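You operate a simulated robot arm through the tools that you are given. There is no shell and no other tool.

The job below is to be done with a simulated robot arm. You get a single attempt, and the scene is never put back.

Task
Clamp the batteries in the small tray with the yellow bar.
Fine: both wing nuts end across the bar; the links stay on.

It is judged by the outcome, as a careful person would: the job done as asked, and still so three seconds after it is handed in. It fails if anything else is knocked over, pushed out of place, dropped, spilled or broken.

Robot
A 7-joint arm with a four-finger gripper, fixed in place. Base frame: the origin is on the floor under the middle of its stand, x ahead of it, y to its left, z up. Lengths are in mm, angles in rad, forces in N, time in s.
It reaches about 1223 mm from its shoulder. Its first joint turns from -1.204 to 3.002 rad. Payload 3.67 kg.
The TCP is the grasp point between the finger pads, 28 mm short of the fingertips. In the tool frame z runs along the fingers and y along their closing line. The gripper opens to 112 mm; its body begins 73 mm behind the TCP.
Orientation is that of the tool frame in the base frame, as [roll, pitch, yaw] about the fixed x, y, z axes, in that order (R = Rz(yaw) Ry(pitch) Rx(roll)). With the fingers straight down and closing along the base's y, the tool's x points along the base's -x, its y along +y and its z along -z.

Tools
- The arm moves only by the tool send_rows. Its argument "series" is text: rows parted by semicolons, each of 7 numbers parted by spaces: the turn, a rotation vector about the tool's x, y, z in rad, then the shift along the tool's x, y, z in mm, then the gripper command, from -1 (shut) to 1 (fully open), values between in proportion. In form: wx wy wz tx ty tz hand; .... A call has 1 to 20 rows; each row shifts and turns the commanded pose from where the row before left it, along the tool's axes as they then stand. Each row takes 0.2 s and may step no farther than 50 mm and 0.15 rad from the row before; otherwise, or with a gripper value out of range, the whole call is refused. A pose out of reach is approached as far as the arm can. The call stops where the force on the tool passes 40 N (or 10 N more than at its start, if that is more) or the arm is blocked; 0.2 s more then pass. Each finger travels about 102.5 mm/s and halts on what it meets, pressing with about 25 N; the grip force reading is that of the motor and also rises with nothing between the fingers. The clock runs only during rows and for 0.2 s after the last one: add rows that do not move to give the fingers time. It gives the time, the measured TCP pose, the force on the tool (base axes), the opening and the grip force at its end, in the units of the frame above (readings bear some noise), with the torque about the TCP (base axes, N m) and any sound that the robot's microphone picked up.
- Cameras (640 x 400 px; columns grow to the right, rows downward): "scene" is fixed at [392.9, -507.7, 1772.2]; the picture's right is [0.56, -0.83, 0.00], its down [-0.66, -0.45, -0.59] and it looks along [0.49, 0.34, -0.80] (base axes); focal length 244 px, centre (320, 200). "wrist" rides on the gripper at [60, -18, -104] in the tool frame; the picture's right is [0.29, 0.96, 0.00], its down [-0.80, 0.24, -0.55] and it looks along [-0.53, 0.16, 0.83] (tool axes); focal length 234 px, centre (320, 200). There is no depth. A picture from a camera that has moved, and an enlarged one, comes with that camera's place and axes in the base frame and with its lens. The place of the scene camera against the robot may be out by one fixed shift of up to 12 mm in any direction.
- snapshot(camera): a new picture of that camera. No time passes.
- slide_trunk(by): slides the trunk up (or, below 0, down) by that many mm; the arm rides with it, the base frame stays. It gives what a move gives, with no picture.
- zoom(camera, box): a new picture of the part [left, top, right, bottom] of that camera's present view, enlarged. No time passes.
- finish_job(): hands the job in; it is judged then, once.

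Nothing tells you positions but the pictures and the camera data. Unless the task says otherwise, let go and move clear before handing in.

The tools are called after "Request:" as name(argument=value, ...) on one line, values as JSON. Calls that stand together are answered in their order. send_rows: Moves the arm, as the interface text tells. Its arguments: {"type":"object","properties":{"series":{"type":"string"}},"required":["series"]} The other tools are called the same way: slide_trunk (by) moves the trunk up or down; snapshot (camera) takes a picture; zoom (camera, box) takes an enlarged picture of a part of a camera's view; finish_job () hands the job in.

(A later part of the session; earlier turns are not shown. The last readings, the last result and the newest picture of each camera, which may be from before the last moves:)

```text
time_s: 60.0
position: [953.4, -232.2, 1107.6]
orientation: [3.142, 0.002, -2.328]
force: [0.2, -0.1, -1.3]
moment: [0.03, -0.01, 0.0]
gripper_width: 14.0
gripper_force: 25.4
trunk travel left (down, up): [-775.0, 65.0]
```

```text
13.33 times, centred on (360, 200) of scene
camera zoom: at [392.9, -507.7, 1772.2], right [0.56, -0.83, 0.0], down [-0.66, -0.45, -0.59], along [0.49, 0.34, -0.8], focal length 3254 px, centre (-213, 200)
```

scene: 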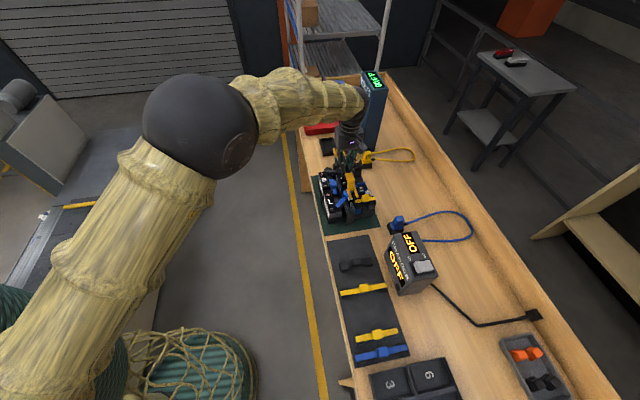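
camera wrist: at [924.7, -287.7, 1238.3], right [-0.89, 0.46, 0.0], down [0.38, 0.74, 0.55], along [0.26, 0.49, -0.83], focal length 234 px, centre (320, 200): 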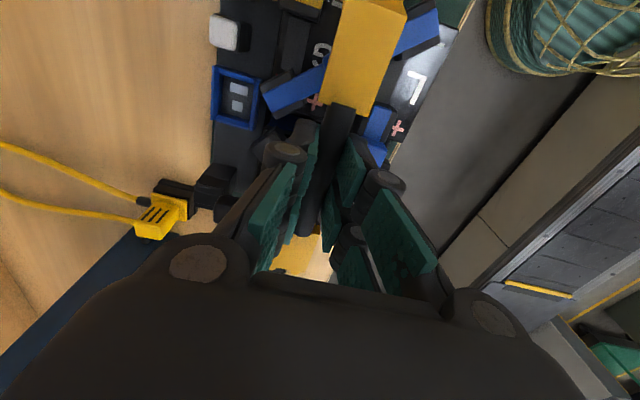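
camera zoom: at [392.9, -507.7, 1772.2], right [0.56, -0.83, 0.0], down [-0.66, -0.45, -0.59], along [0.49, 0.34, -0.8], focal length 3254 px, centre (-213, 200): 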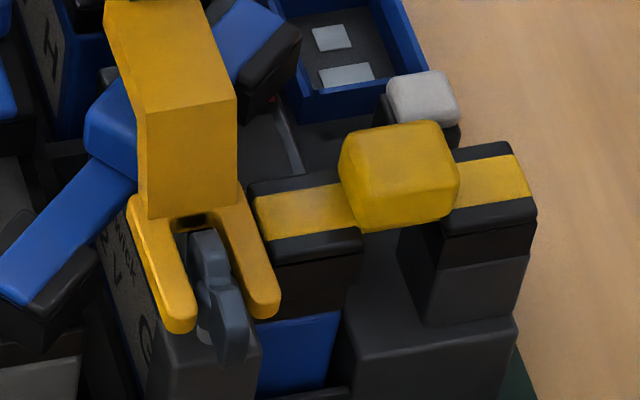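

Request:
send_rows(series="0 0 0 0 0 4 -1; 0 0 0 0 0 3 -1; 0 0 0 0 0 0 -1")

Request:
zoom(camera="scene", box=[345, 185, 375, 215])

Request:
zoom(camera="scene", box=[325, 150, 355, 180])

```text
time_s: 60.8
position: [954.5, -231.6, 1101.1]
orientation: [3.14, 0.0, -2.328]
force: [1.0, 0.0, -1.9]
moment: [-0.01, 0.0, 0.02]
gripper_width: 14.1
gripper_force: 24.8
trunk travel left (down, up): [-775.0, 65.0]
```

```text
13.33 times, centred on (360, 200) of scene
camera zoom: at [392.9, -507.7, 1772.2], right [0.56, -0.83, 0.0], down [-0.66, -0.45, -0.59], along [0.49, 0.34, -0.8], focal length 3254 px, centre (-213, 200)
```

zoom: 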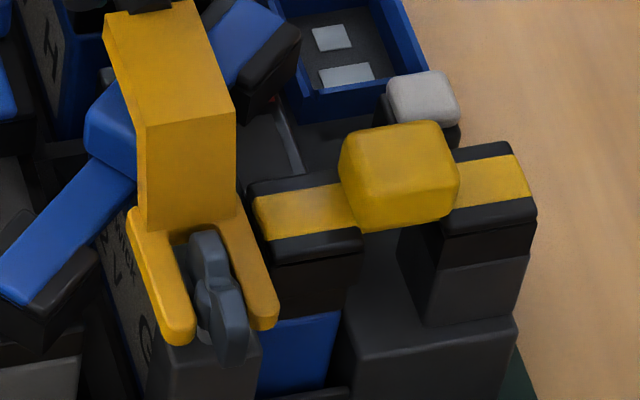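

```text
13.33 times, centred on (340, 165) of scene
camera zoom: at [392.9, -507.7, 1772.2], right [0.56, -0.83, 0.0], down [-0.66, -0.45, -0.59], along [0.49, 0.34, -0.8], focal length 3254 px, centre (53, 667)
```

zoom: 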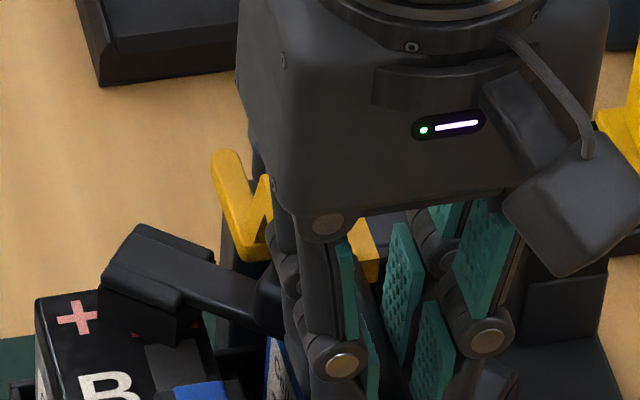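

Request:
send_rows(series="0 0 0 0 0 2 -1; 0 0 0 0 0 0 -1")

Request:
send_rows(series="0 0 0 0 0 2 -1; 0 0 0 0 0 0 -1")

```text
time_s: 61.4
position: [954.0, -232.4, 1098.5]
orientation: [-3.141, -0.001, -2.328]
force: [-0.8, -0.2, -1.8]
moment: [0.0, -0.01, 0.0]
gripper_width: 14.0
gripper_force: 24.6
trunk travel left (down, up): [-775.0, 65.0]
```

```text
time_s: 62.0
position: [953.4, -232.4, 1097.0]
orientation: [-3.141, 0.001, -2.329]
force: [0.4, -0.1, -1.6]
moment: [-0.01, -0.03, 0.02]
gripper_width: 14.1
gripper_force: 25.0
trunk travel left (down, up): [-775.0, 65.0]
```

Request:
send_rows(series="0 0 0 0 0 1.5 -1; 0 0 0 0 0 0 -1")

Request:
zoom(camera="scene", box=[345, 185, 375, 215])

Request:
zoom(camera="scene", box=[325, 160, 365, 200])

```text
time_s: 62.6
position: [953.8, -231.9, 1095.7]
orientation: [3.141, -0.001, -2.327]
force: [0.2, -0.3, -1.5]
moment: [-0.01, 0.0, 0.04]
gripper_width: 14.3
gripper_force: 24.9
trunk travel left (down, up): [-775.0, 65.0]
```

```text
13.33 times, centred on (360, 200) of scene
camera zoom: at [392.9, -507.7, 1772.2], right [0.56, -0.83, 0.0], down [-0.66, -0.45, -0.59], along [0.49, 0.34, -0.8], focal length 3254 px, centre (-213, 200)
```

zoom: 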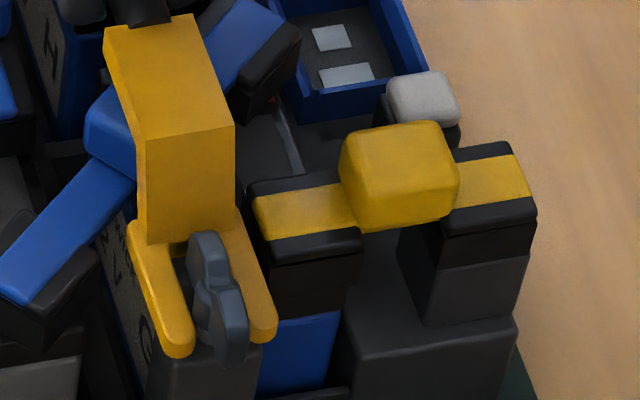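

```text
10.00 times, centred on (345, 180) of scene
camera zoom: at [392.9, -507.7, 1772.2], right [0.56, -0.83, 0.0], down [-0.66, -0.45, -0.59], along [0.49, 0.34, -0.8], focal length 2440 px, centre (70, 400)
```

zoom: 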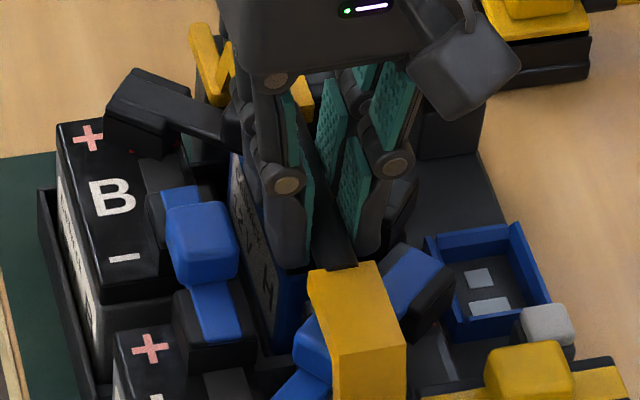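

Request:
send_rows(series="0 0 0 0 0 1.5 -1; 0 0 0 0 0 0 -1")

Request:
send_rows(series="0 0 0 0 0 1.5 -1; 0 0 0 0 0 0 -1")

```text
time_s: 63.2
position: [954.6, -232.7, 1093.0]
orientation: [3.139, -0.001, -2.33]
force: [-0.1, 0.5, -1.8]
moment: [0.0, 0.0, 0.0]
gripper_width: 14.2
gripper_force: 24.9
trunk travel left (down, up): [-775.0, 65.0]
```

```text
time_s: 63.8
position: [952.9, -232.2, 1092.3]
orientation: [3.14, 0.002, -2.329]
force: [1.4, 0.6, 1.3]
moment: [0.19, -0.26, -0.09]
gripper_width: 14.3
gripper_force: 25.1
trunk travel left (down, up): [-775.0, 65.0]
```

Contact begins at the far end. One more small step.

Request:
send_rows(series="0 0 0 0 0 1 -1; 0 0 0 0 0 0 -1")

Request:
zoom(camera="scene", box=[345, 185, 375, 215])

Request:
zoom(camera="scene", box=[325, 150, 355, 180])

```text
time_s: 64.4
position: [953.8, -232.5, 1092.9]
orientation: [-3.141, 0.002, -2.328]
force: [2.2, 0.9, 8.8]
moment: [0.06, -0.09, -0.05]
gripper_width: 14.4
gripper_force: 24.6
trunk travel left (down, up): [-775.0, 65.0]
```

```text
13.33 times, centred on (360, 200) of scene
camera zoom: at [392.9, -507.7, 1772.2], right [0.56, -0.83, 0.0], down [-0.66, -0.45, -0.59], along [0.49, 0.34, -0.8], focal length 3254 px, centre (-213, 200)
```

zoom: 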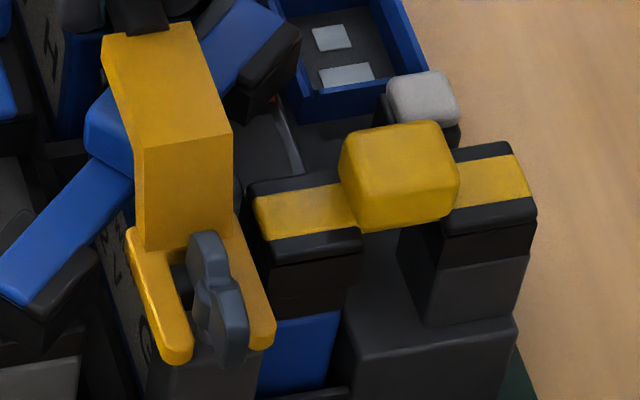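

```text
13.33 times, centred on (340, 165) of scene
camera zoom: at [392.9, -507.7, 1772.2], right [0.56, -0.83, 0.0], down [-0.66, -0.45, -0.59], along [0.49, 0.34, -0.8], focal length 3254 px, centre (53, 667)
```

zoom: 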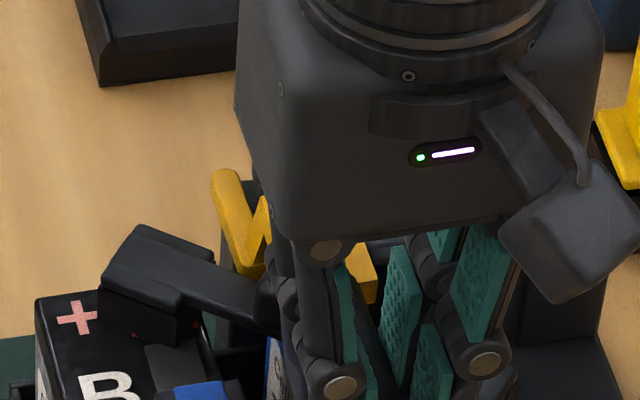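

The bar is seated evenly on both posts (about 10 N down, no tilt). I'll open the fingers a little and lift straight off.

Request:
send_rows(series="0 0 0 0 0 -0.7 -0.7; 0 0 0 0 0 0 -0.57; 0 0 0 0 0 0 -0.57; 0 0 0 0 0 -10 -0.57; 0 0 0 0 0 -25 -0.57; 0 0 0 0 0 -35 -0.4; 0 0 0 0 0 -40 0; 0 0 0 0 0 -20 1; 0 0 0 0 0 0 1")

Request:
snapshot(camera="wrist")

Request:
zoom(camera="scene", box=[320, 140, 400, 230])

```text
time_s: 66.4
position: [953.2, -231.5, 1221.0]
orientation: [3.141, 0.001, -2.327]
force: [-0.1, -0.1, 0.7]
moment: [-0.03, 0.01, -0.02]
gripper_width: 112.1
gripper_force: 0.1
trunk travel left (down, up): [-775.0, 65.0]
```

```text
taken
camera wrist: at [925.7, -287.0, 1326.3], right [-0.89, 0.45, 0.0], down [0.37, 0.74, 0.55], along [0.25, 0.5, -0.83], focal length 234 px, centre (320, 200)
```

wrist: 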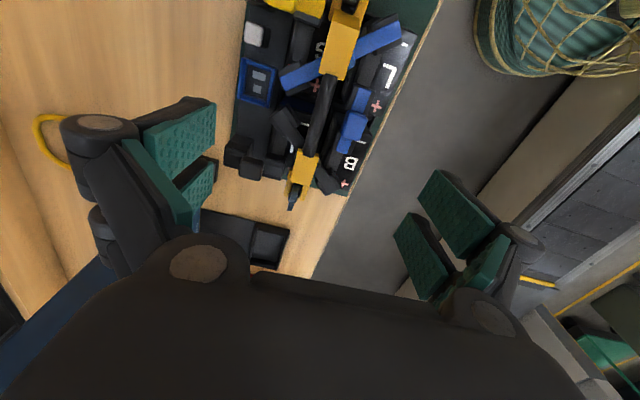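

```text
4.44 times, centred on (360, 185) of scene
camera zoom: at [392.9, -507.7, 1772.2], right [0.56, -0.83, 0.0], down [-0.66, -0.45, -0.59], along [0.49, 0.34, -0.8], focal length 1085 px, centre (142, 267)
```

zoom: 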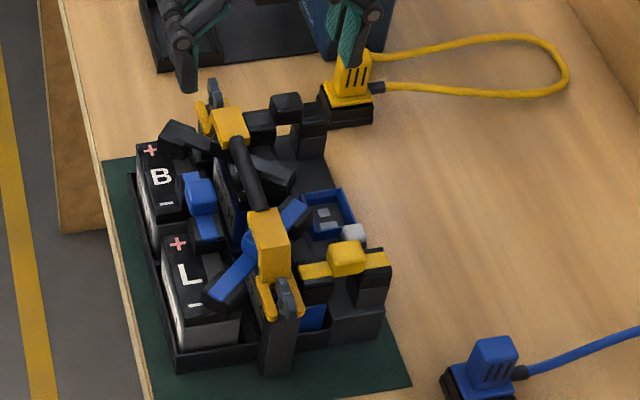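

The bar is seated over both posts. I'll inspect both ends.

Request:
zoom(camera="wrist", box=[260, 130, 360, 220])

Request:
zoom(camera="scene", box=[345, 185, 375, 215])

Request:
zoom(camera="scene", box=[330, 155, 370, 185])

```text
4.44 times, centred on (310, 175) of wrist
camera zoom: at [925.7, -287.0, 1326.3], right [-0.89, 0.45, 0.0], down [0.37, 0.74, 0.55], along [0.25, 0.5, -0.83], focal length 1041 px, centre (364, 311)
```

zoom: 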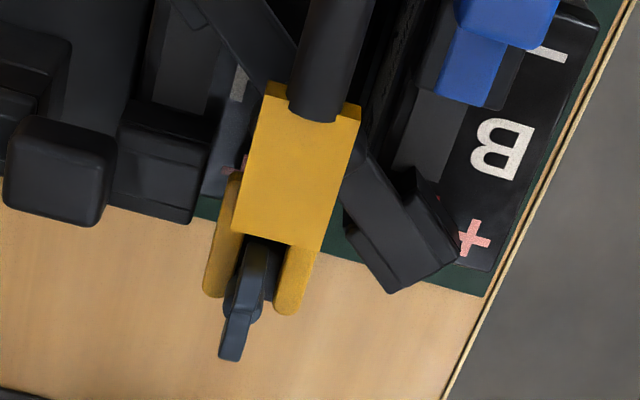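

```text
13.33 times, centred on (360, 200) of scene
camera zoom: at [392.9, -507.7, 1772.2], right [0.56, -0.83, 0.0], down [-0.66, -0.45, -0.59], along [0.49, 0.34, -0.8], focal length 3254 px, centre (-213, 200)
```

zoom: 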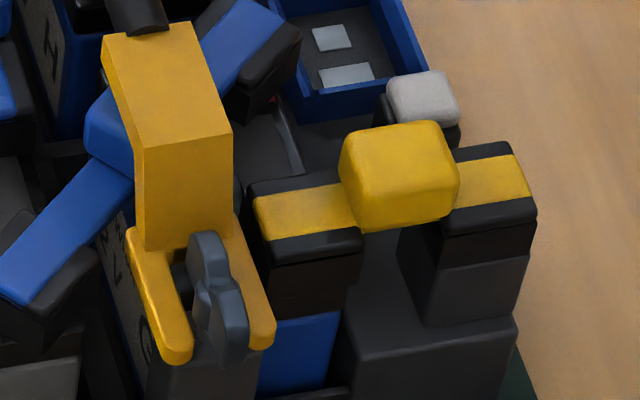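

```text
13.33 times, centred on (350, 170) of scene
camera zoom: at [392.9, -507.7, 1772.2], right [0.56, -0.83, 0.0], down [-0.66, -0.45, -0.59], along [0.49, 0.34, -0.8], focal length 3254 px, centre (-80, 600)
```

zoom: 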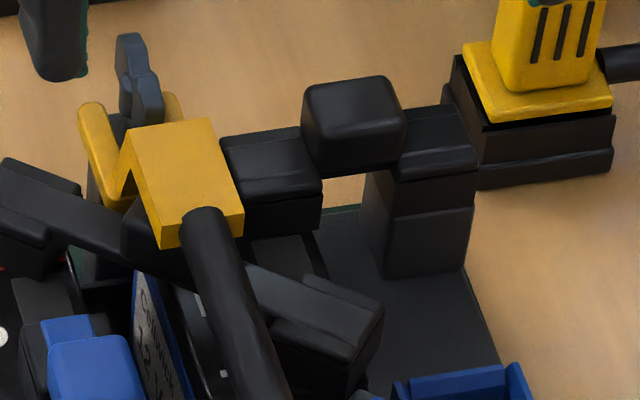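

Bar and nuts are well placed. Now I'll turn the far nut back across: move over it, offset a few mm outward to stay clear of the bar's upright.

Request:
send_rows(series="0 0 0 -40.8 -1.2 0 0; 0 0 0 -40.8 -1.2 0 -0.3; 0 0 0 -40.9 -1.2 0 -0.4; 0 0 0 0 0 40 -0.4; 0 0 0 0 0 40 -0.4; 0 0 0 0 0 0 -0.4; 0 0 0 0 0 0 -0.4")

Request:
snapshot(camera="wrist")

Request:
zoom(camera="wrist", box=[240, 60, 400, 200])

Request:
zoom(camera="scene", box=[320, 140, 370, 185])

```text
time_s: 68.0
position: [1040.2, -142.9, 1140.8]
orientation: [-3.141, 0.0, -2.328]
force: [0.1, 0.2, 0.0]
moment: [0.01, -0.02, 0.02]
gripper_width: 33.6
gripper_force: 0.0
trunk travel left (down, up): [-775.0, 65.0]
```

```text
taken
camera wrist: at [1012.9, -199.2, 1245.8], right [-0.89, 0.45, 0.0], down [0.37, 0.74, 0.55], along [0.25, 0.5, -0.83], focal length 234 px, centre (320, 200)
```

wrist: 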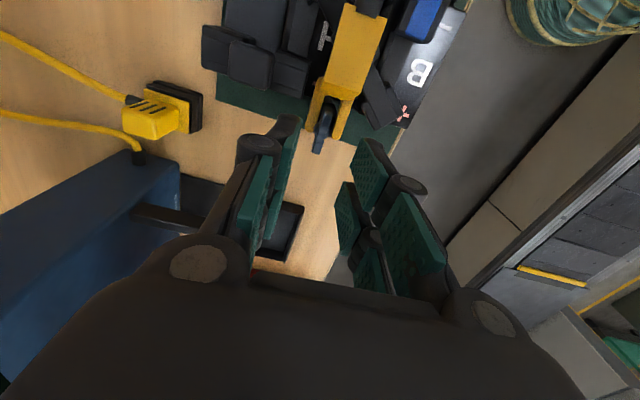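

```text
2.86 times, centred on (320, 130) of wrist
camera zoom: at [1012.9, -199.2, 1245.8], right [-0.89, 0.45, 0.0], down [0.37, 0.74, 0.55], along [0.25, 0.5, -0.83], focal length 669 px, centre (320, 400)
```

zoom: 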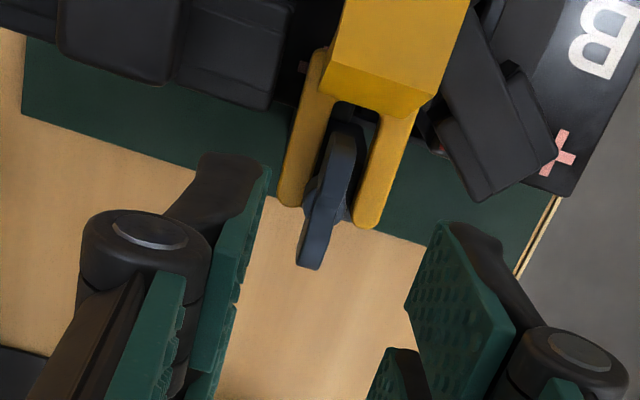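

```text
8.89 times, centred on (345, 162) of scene
camera zoom: at [392.9, -507.7, 1772.2], right [0.56, -0.83, 0.0], down [-0.66, -0.45, -0.59], along [0.49, 0.34, -0.8], focal length 2169 px, centre (98, 533)
```

zoom: 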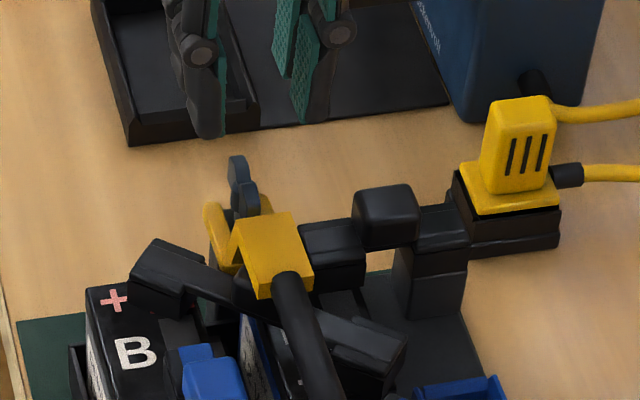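

The nut is exactly where planned (6 mm inboard of the tool centre, aligned). Descending to grip it.

Request:
send_rows(series="0 0 0 0 0 20 -0.46; 0 0 0 0 0 20 -0.46; 0 0 0 0 0 17 -0.46; 0 0 0 0 0 0 -0.46")

Request:
zoom(camera="wrist", box=[240, 60, 400, 200])

Request:
zoom(camera="scene", box=[325, 150, 365, 180])

```text
time_s: 69.0
position: [1042.0, -145.6, 1086.9]
orientation: [3.141, 0.0, -2.328]
force: [0.8, 0.3, -0.4]
moment: [-0.01, -0.02, -0.01]
gripper_width: 30.2
gripper_force: 0.0
trunk travel left (down, up): [-775.0, 65.0]
```

```text
2.86 times, centred on (320, 130) of wrist
camera zoom: at [1013.8, -199.9, 1191.0], right [-0.89, 0.45, 0.0], down [0.37, 0.74, 0.55], along [0.25, 0.5, -0.83], focal length 669 px, centre (320, 400)
```

zoom: 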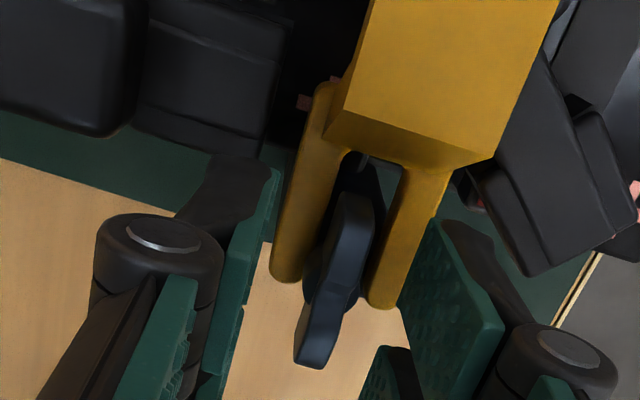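

```text
13.33 times, centred on (345, 165) of scene
camera zoom: at [392.9, -507.7, 1772.2], right [0.56, -0.83, 0.0], down [-0.66, -0.45, -0.59], along [0.49, 0.34, -0.8], focal length 3254 px, centre (-13, 667)
```

zoom: 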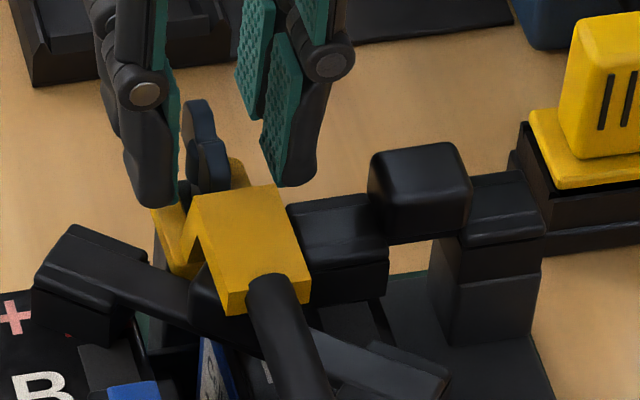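

Fingers straddle the wing with the prongs below. I'll lower 3 mm, close, and begin turning it back clockwise about the stud.

Request:
send_rows(series="0 0 0 0 0 3 -0.46; 0 0 0 0 0 0 -0.7; 0 0 0 0 0 0 -0.8; 0 0 0 0 0 0 -1; 0 0 0 0 0 0 -1")

Request:
send_rows(series="0 0 0.1 0 -0.7 0 -1; 0 0 0.1 0 -0.7 0 -1; 0 0 0.1 0 -0.7 0 -1")

Request:
zoom(camera="scene", box=[325, 150, 365, 180])

```text
time_s: 70.2
position: [1040.8, -145.8, 1083.0]
orientation: [-3.142, 0.0, -2.327]
force: [-4.9, 2.9, -1.1]
moment: [0.11, 0.15, -0.4]
gripper_width: 6.4
gripper_force: 24.6
trunk travel left (down, up): [-775.0, 65.0]
```

```text
time_s: 71.0
position: [1041.7, -145.8, 1082.3]
orientation: [3.14, 0.0, -2.629]
force: [-6.7, 3.9, 0.6]
moment: [0.25, -0.17, -0.02]
gripper_width: 6.7
gripper_force: 25.2
trunk travel left (down, up): [-775.0, 65.0]
```

```text
13.33 times, centred on (345, 165) of scene
camera zoom: at [392.9, -507.7, 1772.2], right [0.56, -0.83, 0.0], down [-0.66, -0.45, -0.59], along [0.49, 0.34, -0.8], focal length 3254 px, centre (-13, 667)
```

zoom: 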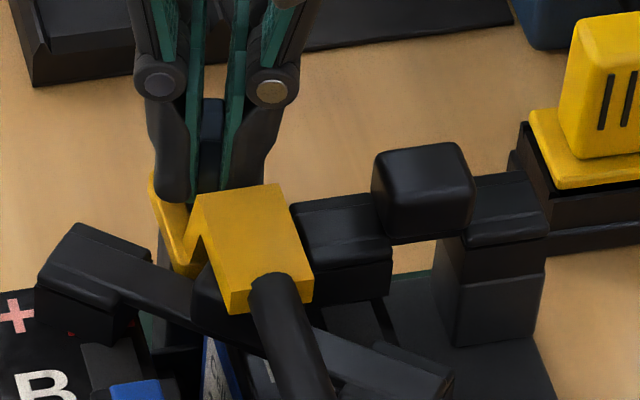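

Turning smoothly. I'll continue to fully across, watching for contact with the bar's upright.

Request:
send_rows(series="0 0 0.128 0 -0.9 0 -1; 0 0 0.128 0 -0.9 0 -1; 0 0 0.128 0 -0.9 0 -1; 0 0 0.128 0 -0.9 0 -1")

Request:
zoom(camera="scene", box=[325, 150, 365, 180])

```text
time_s: 72.0
position: [1043.2, -148.9, 1083.5]
orientation: [3.141, 0.001, -3.14]
force: [-1.5, 10.0, 2.3]
moment: [0.18, -0.05, -0.01]
gripper_width: 6.8
gripper_force: 25.4
trunk travel left (down, up): [-775.0, 65.0]
```

```text
13.33 times, centred on (345, 165) of scene
camera zoom: at [392.9, -507.7, 1772.2], right [0.56, -0.83, 0.0], down [-0.66, -0.45, -0.59], along [0.49, 0.34, -0.8], focal length 3254 px, centre (-13, 667)
```

zoom: 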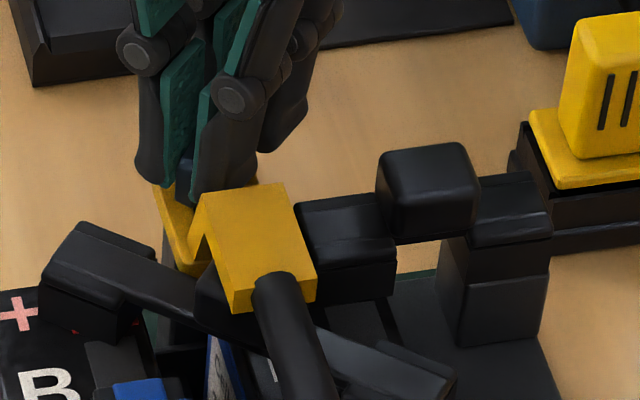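

The force reading shows I'm pushing sideways a bit. I'll relieve it with a small shift before continuing.

Request:
send_rows(series="0 0 0 0 1.5 0 -1; 0 0 0 0 0 0 -1")

Request:
zoom(camera="scene", box=[325, 150, 365, 180])

Request:
zoom(camera="wrist", box=[240, 60, 400, 200])

```text
time_s: 72.6
position: [1044.1, -148.5, 1081.8]
orientation: [3.141, 0.002, -3.14]
force: [1.6, 7.2, 4.2]
moment: [0.17, -0.34, -0.05]
gripper_width: 6.7
gripper_force: 24.7
trunk travel left (down, up): [-775.0, 65.0]
```

```text
13.33 times, centred on (345, 165) of scene
camera zoom: at [392.9, -507.7, 1772.2], right [0.56, -0.83, 0.0], down [-0.66, -0.45, -0.59], along [0.49, 0.34, -0.8], focal length 3254 px, centre (-13, 667)
```

zoom: 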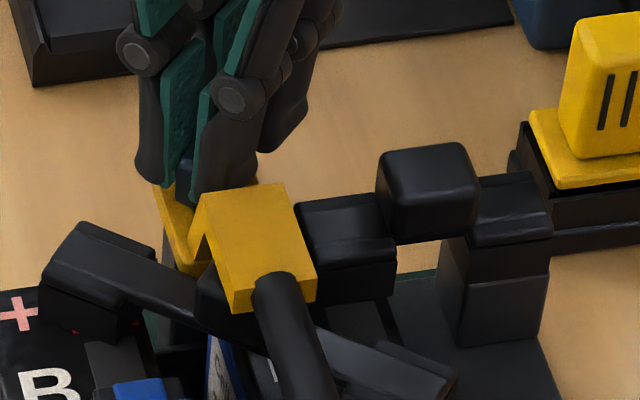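

```text
2.86 times, centred on (320, 130) of wrist
camera zoom: at [983.8, -166.3, 1187.5], right [-0.29, 0.96, 0.0], down [0.8, 0.24, 0.56], along [0.53, 0.16, -0.83], focal length 669 px, centre (320, 400)
```

zoom: 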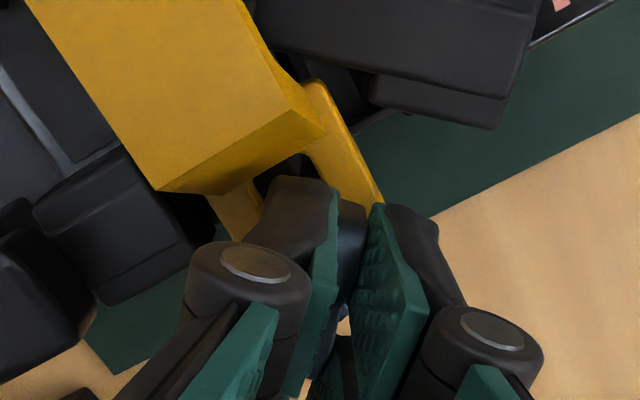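

Request:
send_rows(series="0 0 0 0 2 0 -1; 0 0 0 0 0 0 -1")

```text
time_s: 73.2
position: [1042.7, -150.0, 1082.3]
orientation: [3.141, 0.001, -3.14]
force: [2.2, -1.6, 4.0]
moment: [-0.06, -0.2, 0.03]
gripper_width: 6.8
gripper_force: 24.7
trunk travel left (down, up): [-775.0, 65.0]
```

Request:
send_rows(series="0 0 0.129 0 -0.6 0 -1; 0 0 0.129 0 -0.6 0 -1; 0 0 0 0 0 0 -1")

Request:
zoom(camera="scene", box=[325, 150, 365, 180])

```text
time_s: 74.0
position: [1044.6, -150.0, 1082.3]
orientation: [3.138, 0.003, 2.882]
force: [2.4, -7.5, 7.8]
moment: [-0.17, -0.04, 0.02]
gripper_width: 6.5
gripper_force: 25.4
trunk travel left (down, up): [-775.0, 65.0]
```

```text
13.33 times, centred on (345, 165) of scene
camera zoom: at [392.9, -507.7, 1772.2], right [0.56, -0.83, 0.0], down [-0.66, -0.45, -0.59], along [0.49, 0.34, -0.8], focal length 3254 px, centre (-13, 667)
```

zoom: 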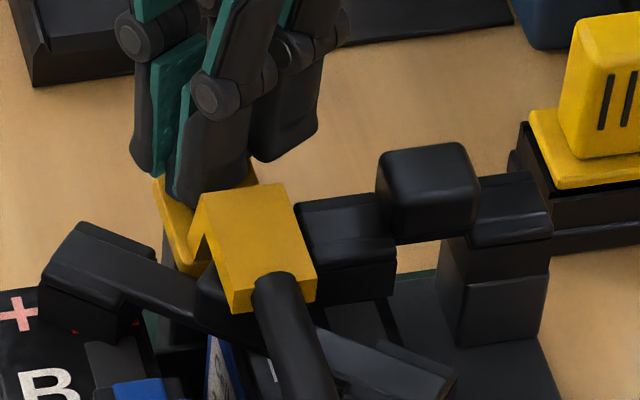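

Request:
send_rows(series="0 0 0 0 -2 -0.8 -1; 0 0 0 0 0 0 -1")

Request:
zoom(camera="wrist", box=[240, 60, 400, 200])

```text
time_s: 74.6
position: [1043.1, -150.1, 1082.5]
orientation: [3.14, 0.001, 2.885]
force: [6.0, -2.3, 5.1]
moment: [-0.23, -0.77, 0.0]
gripper_width: 6.5
gripper_force: 25.4
trunk travel left (down, up): [-775.0, 65.0]
```

```text
2.86 times, centred on (320, 130) of wrist
camera zoom: at [981.1, -151.4, 1187.5], right [-0.04, 1.0, 0.0], down [0.83, 0.03, 0.55], along [0.55, 0.02, -0.83], focal length 669 px, centre (320, 400)
```

zoom: 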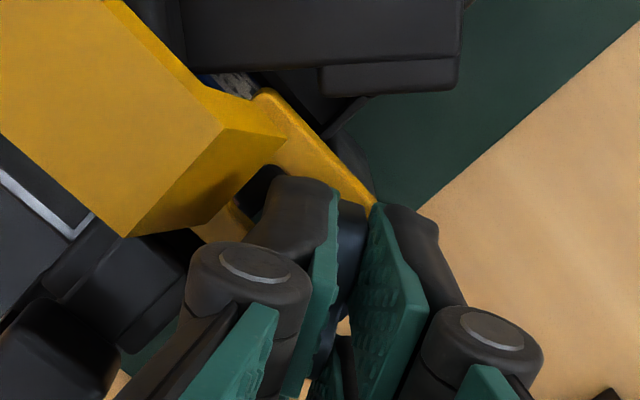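

Request:
send_rows(series="0 0 0 -1.5 0 -0.5 -1; 0 0 0.129 0 -0.85 0 -1; 0 0 0.129 0 -0.85 0 -1; 0 0 0 0 0 0 -1")

Request:
zoom(camera="scene", box=[325, 150, 365, 180])

```text
time_s: 75.6
position: [1043.7, -150.3, 1082.8]
orientation: [-3.141, -0.002, 2.629]
force: [-4.6, 3.3, 0.7]
moment: [0.45, 0.76, 0.0]
gripper_width: 6.7
gripper_force: 25.6
trunk travel left (down, up): [-775.0, 65.0]
```

```text
13.33 times, centred on (345, 165) of scene
camera zoom: at [392.9, -507.7, 1772.2], right [0.56, -0.83, 0.0], down [-0.66, -0.45, -0.59], along [0.49, 0.34, -0.8], focal length 3254 px, centre (-13, 667)
```

zoom: 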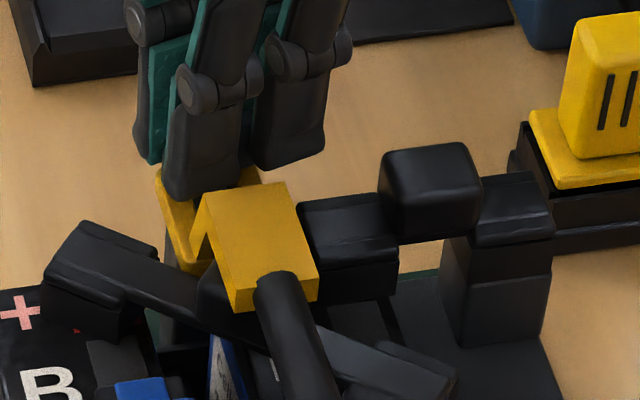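

Request:
send_rows(series="0 0 0 1 0 0 -1; 0 0 0.129 0 -0.85 0 -1; 0 0 0.129 0 -0.85 0 -1; 0 0 0 0 0 0 -1")

Request:
zoom(camera="scene", box=[325, 150, 365, 180])

Request:
zoom(camera="wrist", box=[240, 60, 400, 200])

```text
time_s: 76.6
position: [1043.6, -151.3, 1082.0]
orientation: [3.14, -0.001, 2.37]
force: [6.4, 4.1, 0.0]
moment: [0.12, -0.14, -0.03]
gripper_width: 6.6
gripper_force: 25.0
trunk travel left (down, up): [-775.0, 65.0]
```

```text
13.33 times, centred on (345, 165) of scene
camera zoom: at [392.9, -507.7, 1772.2], right [0.56, -0.83, 0.0], down [-0.66, -0.45, -0.59], along [0.49, 0.34, -0.8], focal length 3254 px, centre (-13, 667)
```

zoom: 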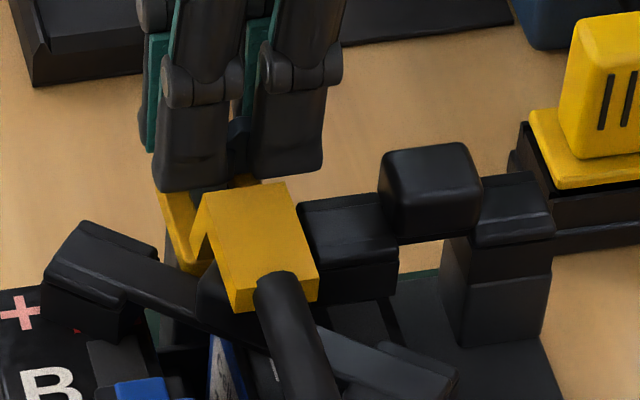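

```text
2.86 times, centred on (320, 130) of wrist
camera zoom: at [987.9, -122.3, 1187.5], right [0.46, 0.89, 0.0], down [0.74, -0.38, 0.55], along [0.49, -0.26, -0.83], focal length 669 px, centre (320, 400)
```

zoom: 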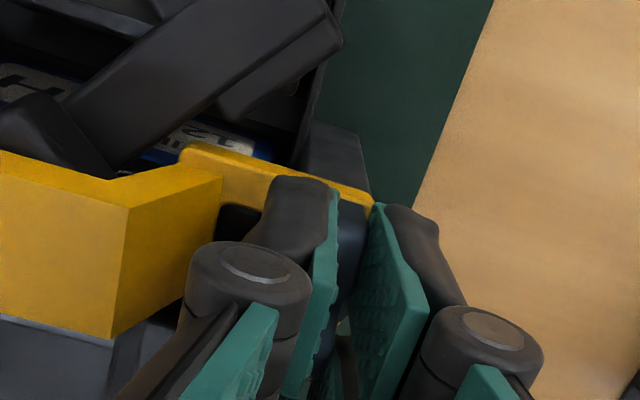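

The far nut is across. I'll relieve the side force, open slightly and lift off.

Request:
send_rows(series="0 0 0 0 1.5 0 -1; 0 0 0 0 0.5 0 -0.8; 0 0 0 0 0 0 -0.65; 0 0 0 0 0 0 -0.6; 0 0 0 0 0 -20 -0.6; 0 0 0 0 0 -30 -0.6; 0 0 0 0 0 -30 -0.4; 0 0 0 25 0 -20 0.5; 0 0 0 25 0 0 1; 0 0 0 0 0 0 1")

Request:
snapshot(camera="wrist")

Request:
zoom(camera="wrist", box=[240, 60, 400, 200])

Request:
zoom(camera="scene", box=[320, 140, 400, 230])

```text
time_s: 78.8
position: [1006.8, -118.5, 1182.8]
orientation: [3.141, -0.001, 2.37]
force: [0.1, -0.1, -0.5]
moment: [-0.02, -0.03, -0.01]
gripper_width: 111.9
gripper_force: 0.0
trunk travel left (down, up): [-775.0, 65.0]
```

```text
taken
camera wrist: at [951.0, -89.1, 1287.2], right [0.46, 0.89, 0.0], down [0.74, -0.38, 0.55], along [0.49, -0.25, -0.83], focal length 234 px, centre (320, 200)
```

wrist: 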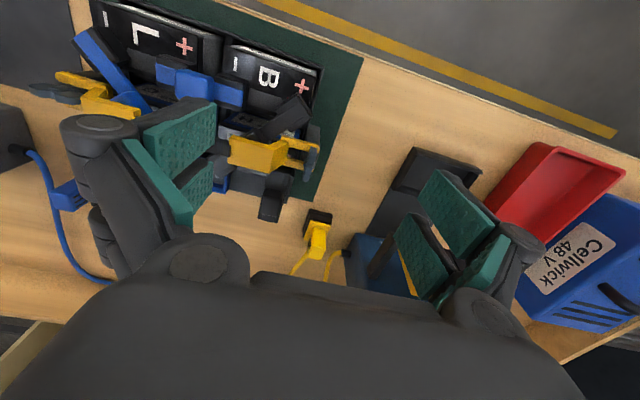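

```text
2.86 times, centred on (320, 130) of wrist
camera zoom: at [951.0, -89.1, 1287.2], right [0.46, 0.89, 0.0], down [0.74, -0.38, 0.55], along [0.49, -0.25, -0.83], focal length 669 px, centre (320, 400)
```

zoom: 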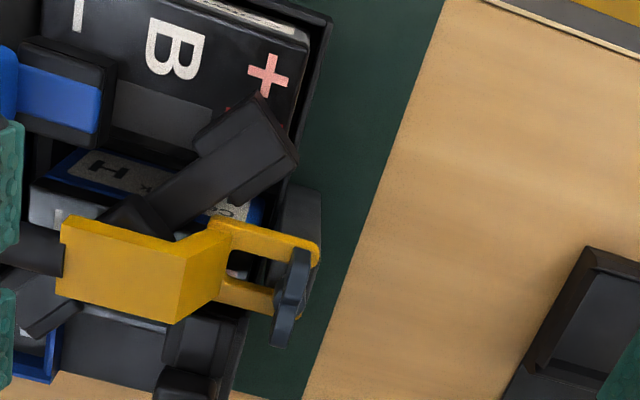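

```text
4.44 times, centred on (360, 185) of scene
camera zoom: at [392.9, -507.7, 1772.2], right [0.56, -0.83, 0.0], down [-0.66, -0.45, -0.59], along [0.49, 0.34, -0.8], focal length 1085 px, centre (142, 267)
```

zoom: 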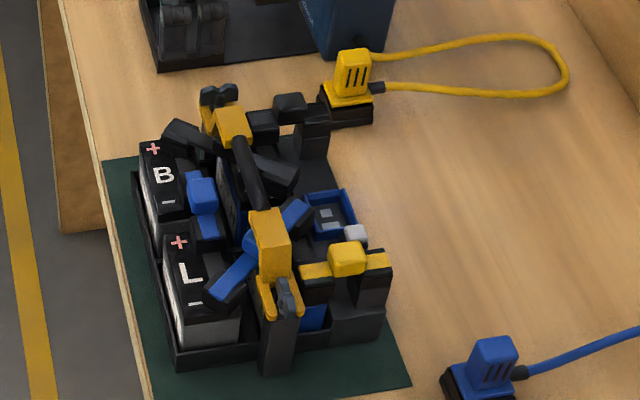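

The far nut now lies across both prongs. Next the near nut: turn the wrist and move over it, offset outward.

Request:
send_rows(series="0 0 -0.1428 0 0 0 1; 0 0 -0.1428 0 0 0 1; 0 0 -0.1428 0 0 0 1; 0 0 -0.1428 0 0 0 1; 0 0 -0.1428 0 0 0 1; 0 0 -0.1428 0 0 0 1; 0 0 -0.1428 0 0 0 1; 0 0 -0.1428 0 0 0 1; 0 0 -0.1428 0 0 0 1; 0 0 -0.1428 0 0 0 1; 0 0 -0.143 0 0 0 1; 0 0 0 40.1 -7 0 1; 0 0 0 40.1 -7 0 1; 0 0 0 40.1 -7 0 1; 0 0 0 40.1 -7 0 0.5; 0 0 0 40.1 -7 0 0; 0 0 0 40.1 -7 0 -0.4; 0 0 0 0 0 42 -0.4; 0 0 0 0 0 0 -0.4; 0 0 0 0 0 0 -0.4")

Request:
snapshot(camera="wrist")

Request:
zoom(camera="wrist", box=[240, 60, 400, 200])

```text
time_s: 83.0
position: [869.5, -320.2, 1141.6]
orientation: [-3.141, 0.001, -2.342]
force: [0.4, 0.1, -0.1]
moment: [0.01, -0.01, -0.01]
gripper_width: 33.6
gripper_force: 0.1
trunk travel left (down, up): [-775.0, 65.0]
```

```text
taken
camera wrist: at [839.7, -374.5, 1246.1], right [-0.89, 0.46, 0.0], down [0.38, 0.74, 0.55], along [0.26, 0.49, -0.83], focal length 234 px, centre (320, 200)
```

wrist: 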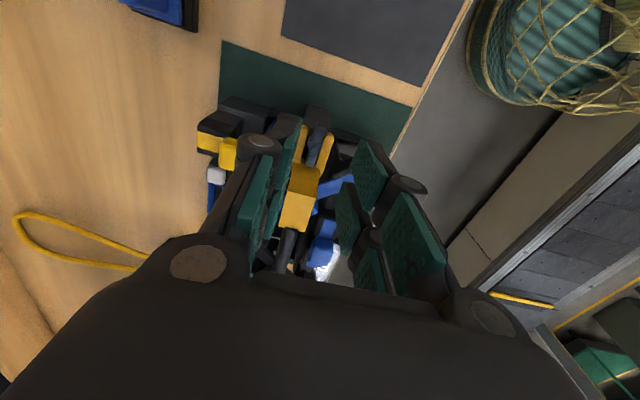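

```text
2.86 times, centred on (320, 130) of wrist
camera zoom: at [839.7, -374.5, 1246.1], right [-0.89, 0.46, 0.0], down [0.38, 0.74, 0.55], along [0.26, 0.49, -0.83], focal length 669 px, centre (320, 400)
```

zoom: 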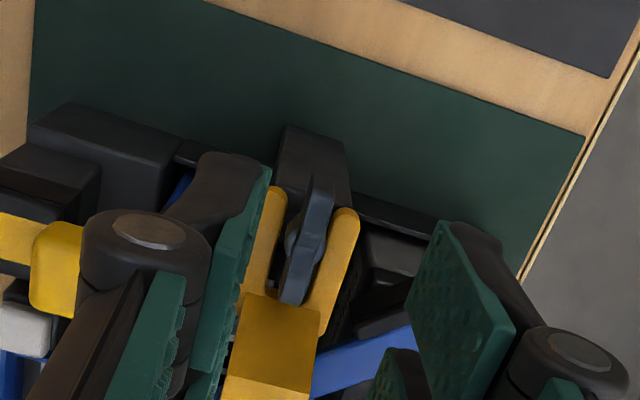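

Request:
send_rows(series="0 0 -0.035 0 -2.2 0 -0.46; 0 0 0 0 0 20 -0.46; 0 0 0 0 0 20 -0.46; 0 0 0 0 0 16 -0.46; 0 0 0 0 0 0 -0.46")

Request:
zoom(camera="wrist", box=[240, 60, 400, 200])

Request:
zoom(camera="scene", box=[340, 180, 380, 220])

```text
time_s: 84.2
position: [872.1, -318.7, 1084.9]
orientation: [3.141, 0.001, -2.308]
force: [1.1, 0.1, -0.7]
moment: [-0.03, -0.03, 0.01]
gripper_width: 30.2
gripper_force: 0.0
trunk travel left (down, up): [-775.0, 65.0]
```

```text
2.86 times, centred on (320, 130) of wrist
camera zoom: at [845.2, -375.0, 1190.7], right [-0.9, 0.43, 0.0], down [0.36, 0.75, 0.56], along [0.24, 0.5, -0.83], focal length 669 px, centre (320, 400)
```

zoom: 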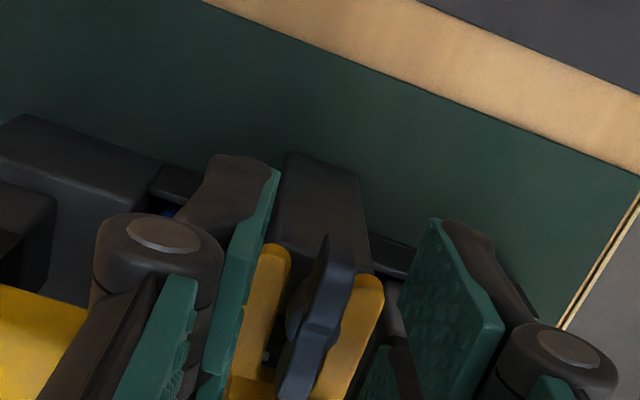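

```text
10.00 times, centred on (360, 200) of scene
camera zoom: at [392.9, -507.7, 1772.2], right [0.56, -0.83, 0.0], down [-0.66, -0.45, -0.59], along [0.49, 0.34, -0.8], focal length 2440 px, centre (-80, 200)
```

zoom: 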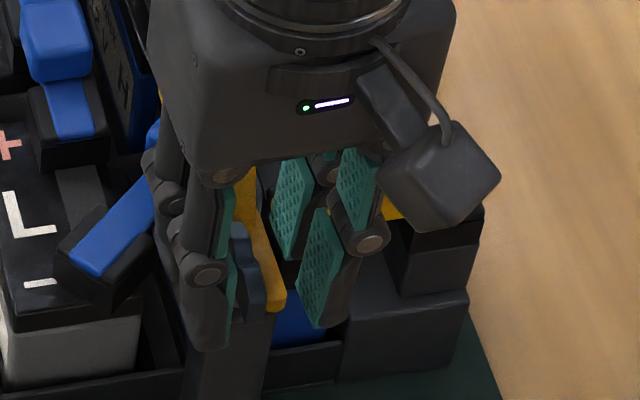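

Request:
send_rows(series="0 0 -0.03 3.5 -1.5 0 -0.46; 0 0 0 0 0 1.5 -0.46; 0 0 0 0 0 0 -0.46")

Request:
zoom(camera="wrist", box=[240, 60, 400, 200])

Request:
zoom(camera="scene", box=[340, 180, 380, 220])

```text
time_s: 85.0
position: [869.5, -324.2, 1083.5]
orientation: [-3.141, 0.002, -2.278]
force: [0.4, 0.5, -0.9]
moment: [-0.01, 0.04, -0.02]
gripper_width: 30.2
gripper_force: 0.1
trunk travel left (down, up): [-775.0, 65.0]
```

```text
2.86 times, centred on (320, 130) of wrist
camera zoom: at [845.3, -379.6, 1188.3], right [-0.92, 0.4, 0.0], down [0.33, 0.76, 0.55], along [0.22, 0.51, -0.83], focal length 669 px, centre (320, 400)
```

zoom: 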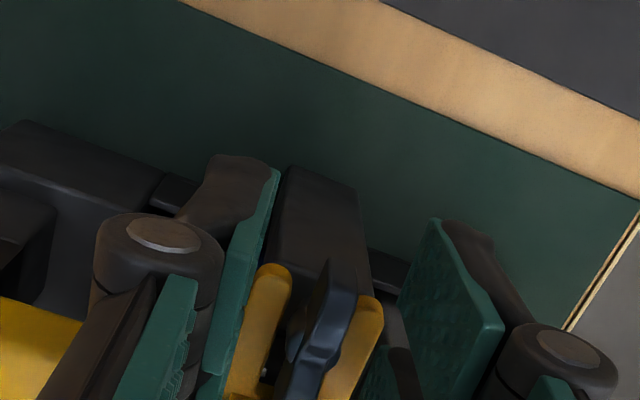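

```text
10.00 times, centred on (360, 200) of scene
camera zoom: at [392.9, -507.7, 1772.2], right [0.56, -0.83, 0.0], down [-0.66, -0.45, -0.59], along [0.49, 0.34, -0.8], focal length 2440 px, centre (-80, 200)
```

zoom: 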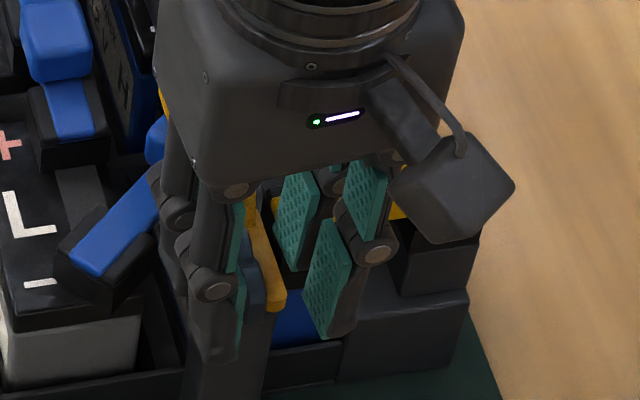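

I'll close partway to judge the centring directly against the pads before gripping.

Request:
send_rows(series="0 0 0 0 0 0 -0.6; 0 0 0 0 0 0 -0.65; 0 0 0 0 0 0 -0.65")

Request:
zoom(camera="wrist", box=[270, 90, 370, 200])

Request:
zoom(camera="scene", box=[350, 195, 370, 215])

```text
time_s: 85.8
position: [870.8, -323.6, 1084.3]
orientation: [-3.141, 0.003, -2.277]
force: [0.4, -0.2, 0.8]
moment: [0.02, 0.01, 0.0]
gripper_width: 19.7
gripper_force: 0.1
trunk travel left (down, up): [-775.0, 65.0]
```

```text
3.64 times, centred on (320, 145) of wrist
camera zoom: at [845.4, -379.7, 1188.2], right [-0.92, 0.4, 0.0], down [0.34, 0.76, 0.55], along [0.22, 0.51, -0.83], focal length 852 px, centre (320, 400)
```

zoom: 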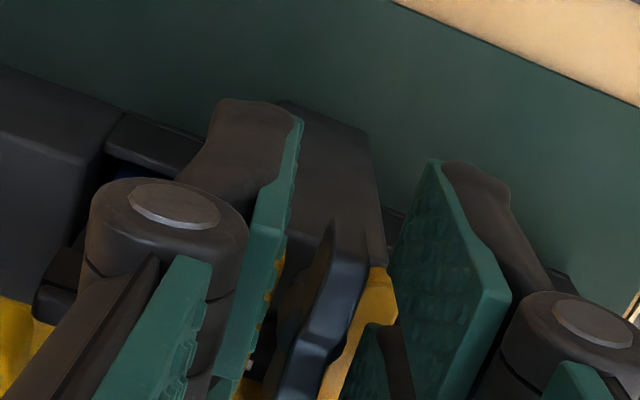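

```text
16.00 times, centred on (360, 205) of scene
camera zoom: at [392.9, -507.7, 1772.2], right [0.56, -0.83, 0.0], down [-0.66, -0.45, -0.59], along [0.49, 0.34, -0.8], focal length 3905 px, centre (-320, 120)
```

zoom: 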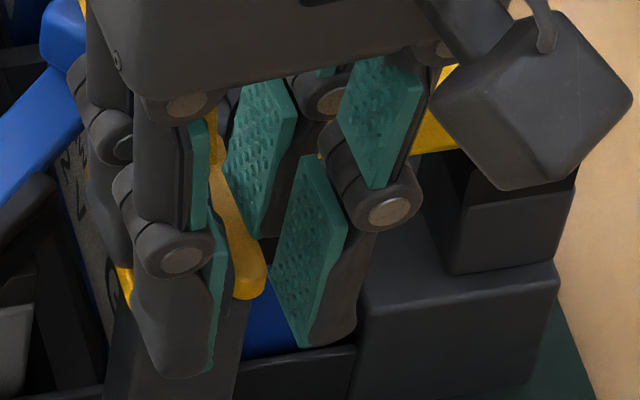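

The readings and the scene view agree that I'm about 3.5 mm too far toward the back. I'll shift that way and re-check.

Request:
send_rows(series="0 0 0 0 3.5 0 -0.65; 0 0 0 0 0 0 -0.65; 0 0 0 0 0 0 -0.65")

Request:
zoom(camera="scene", box=[350, 195, 370, 215])

Request:
zoom(camera="wrist", box=[270, 90, 370, 200])

```text
time_s: 86.6
position: [866.6, -320.5, 1084.5]
orientation: [-3.141, 0.002, -2.277]
force: [0.1, 0.0, -0.3]
moment: [0.01, 0.01, 0.02]
gripper_width: 19.7
gripper_force: 0.1
trunk travel left (down, up): [-775.0, 65.0]
```

```text
16.00 times, centred on (360, 205) of scene
camera zoom: at [392.9, -507.7, 1772.2], right [0.56, -0.83, 0.0], down [-0.66, -0.45, -0.59], along [0.49, 0.34, -0.8], focal length 3905 px, centre (-320, 120)
```

zoom: 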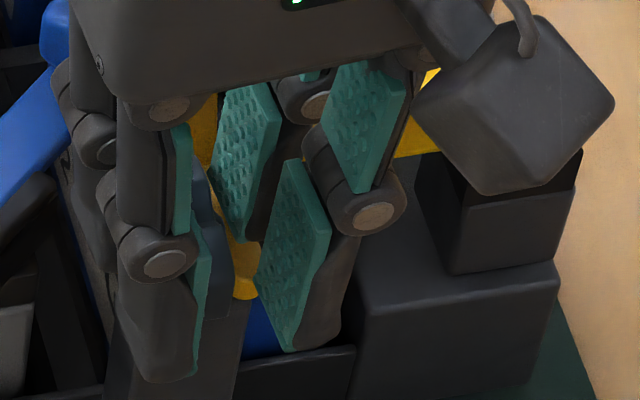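

```text
3.64 times, centred on (320, 145) of wrist
camera zoom: at [842.4, -377.5, 1188.4], right [-0.92, 0.4, 0.0], down [0.33, 0.76, 0.55], along [0.22, 0.51, -0.83], focal length 852 px, centre (320, 400)
```

zoom: 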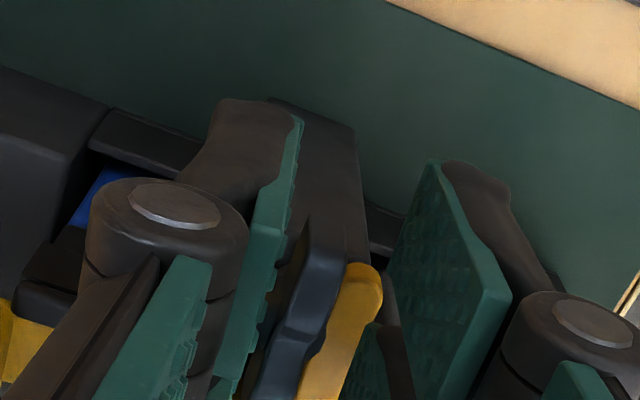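

I'll split the difference and close in small steps, using the force reading to centre the grip.

Request:
send_rows(series="0 0 0 0 -1 0 -0.7; 0 0 0 0 0 0 -0.75; 0 0 0 0 0 0 -0.75")

Request:
send_rows(series="0 0 0 0 0 0 -0.8; 0 0 0 0 0 0 -0.8")

```text
time_s: 87.4
position: [867.6, -322.3, 1083.3]
orientation: [3.141, 0.002, -2.277]
force: [0.5, 0.7, 0.3]
moment: [0.02, -0.01, -0.02]
gripper_width: 14.2
gripper_force: 0.1
trunk travel left (down, up): [-775.0, 65.0]
```

```text
time_s: 88.0
position: [868.4, -321.5, 1083.5]
orientation: [3.141, 0.002, -2.278]
force: [0.6, 0.1, -0.3]
moment: [0.0, 0.0, -0.05]
gripper_width: 11.9
gripper_force: 0.8
trunk travel left (down, up): [-775.0, 65.0]
```

Request:
send_rows(series="0 0 0 0 0 0 -0.84; 0 0 0 0 0 0 -0.84")

Request:
zoom(camera="scene", box=[350, 195, 370, 215])

Request:
zoom(camera="wrist", box=[270, 90, 370, 200])

```text
time_s: 88.6
position: [869.0, -321.1, 1084.1]
orientation: [3.141, 0.002, -2.278]
force: [3.3, -2.2, 1.1]
moment: [-0.04, -0.09, -0.08]
gripper_width: 11.1
gripper_force: 1.6
trunk travel left (down, up): [-775.0, 65.0]
```

```text
16.00 times, centred on (360, 205) of scene
camera zoom: at [392.9, -507.7, 1772.2], right [0.56, -0.83, 0.0], down [-0.66, -0.45, -0.59], along [0.49, 0.34, -0.8], focal length 3905 px, centre (-320, 120)
```

zoom: 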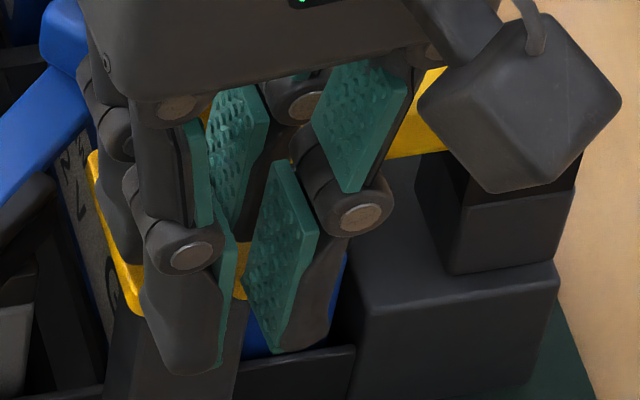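

```text
3.64 times, centred on (320, 145) of wrist
camera zoom: at [843.5, -378.3, 1188.5], right [-0.92, 0.4, 0.0], down [0.34, 0.76, 0.55], along [0.22, 0.51, -0.83], focal length 852 px, centre (320, 400)
```

zoom: 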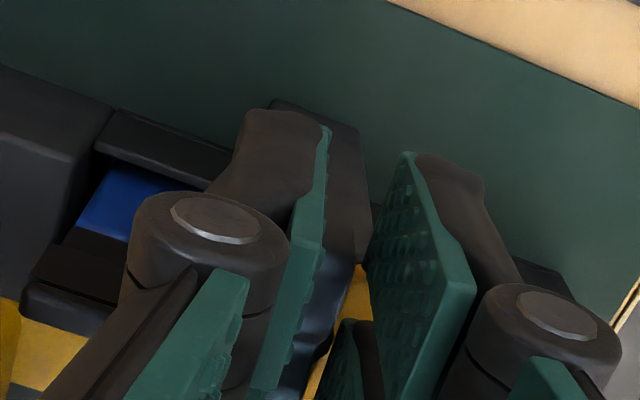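

The force shows the rear-side pad touching first, so the wrist camera was right. Shifting 2 mm back and closing.

Request:
send_rows(series="0 0 0 0 -2 0 -0.84; 0 0 0 0 0 0 -0.87; 0 0 0 0 0 0 -0.87")

Request:
send_rows(series="0 0 0 0 0 0 -0.9; 0 0 0 0 0 0 -1; 0 0 0 0 0 0 -1")

```text
time_s: 89.4
position: [869.5, -321.6, 1083.5]
orientation: [3.14, 0.0, -2.276]
force: [-1.9, 0.5, -1.5]
moment: [-0.18, 0.26, -0.74]
gripper_width: 8.1
gripper_force: 24.8
trunk travel left (down, up): [-775.0, 65.0]
```

```text
time_s: 90.2
position: [870.1, -322.9, 1083.6]
orientation: [-3.14, 0.0, -2.277]
force: [-0.2, -0.7, -2.2]
moment: [-0.16, 0.17, -0.75]
gripper_width: 8.2
gripper_force: 25.0
trunk travel left (down, up): [-775.0, 65.0]
```

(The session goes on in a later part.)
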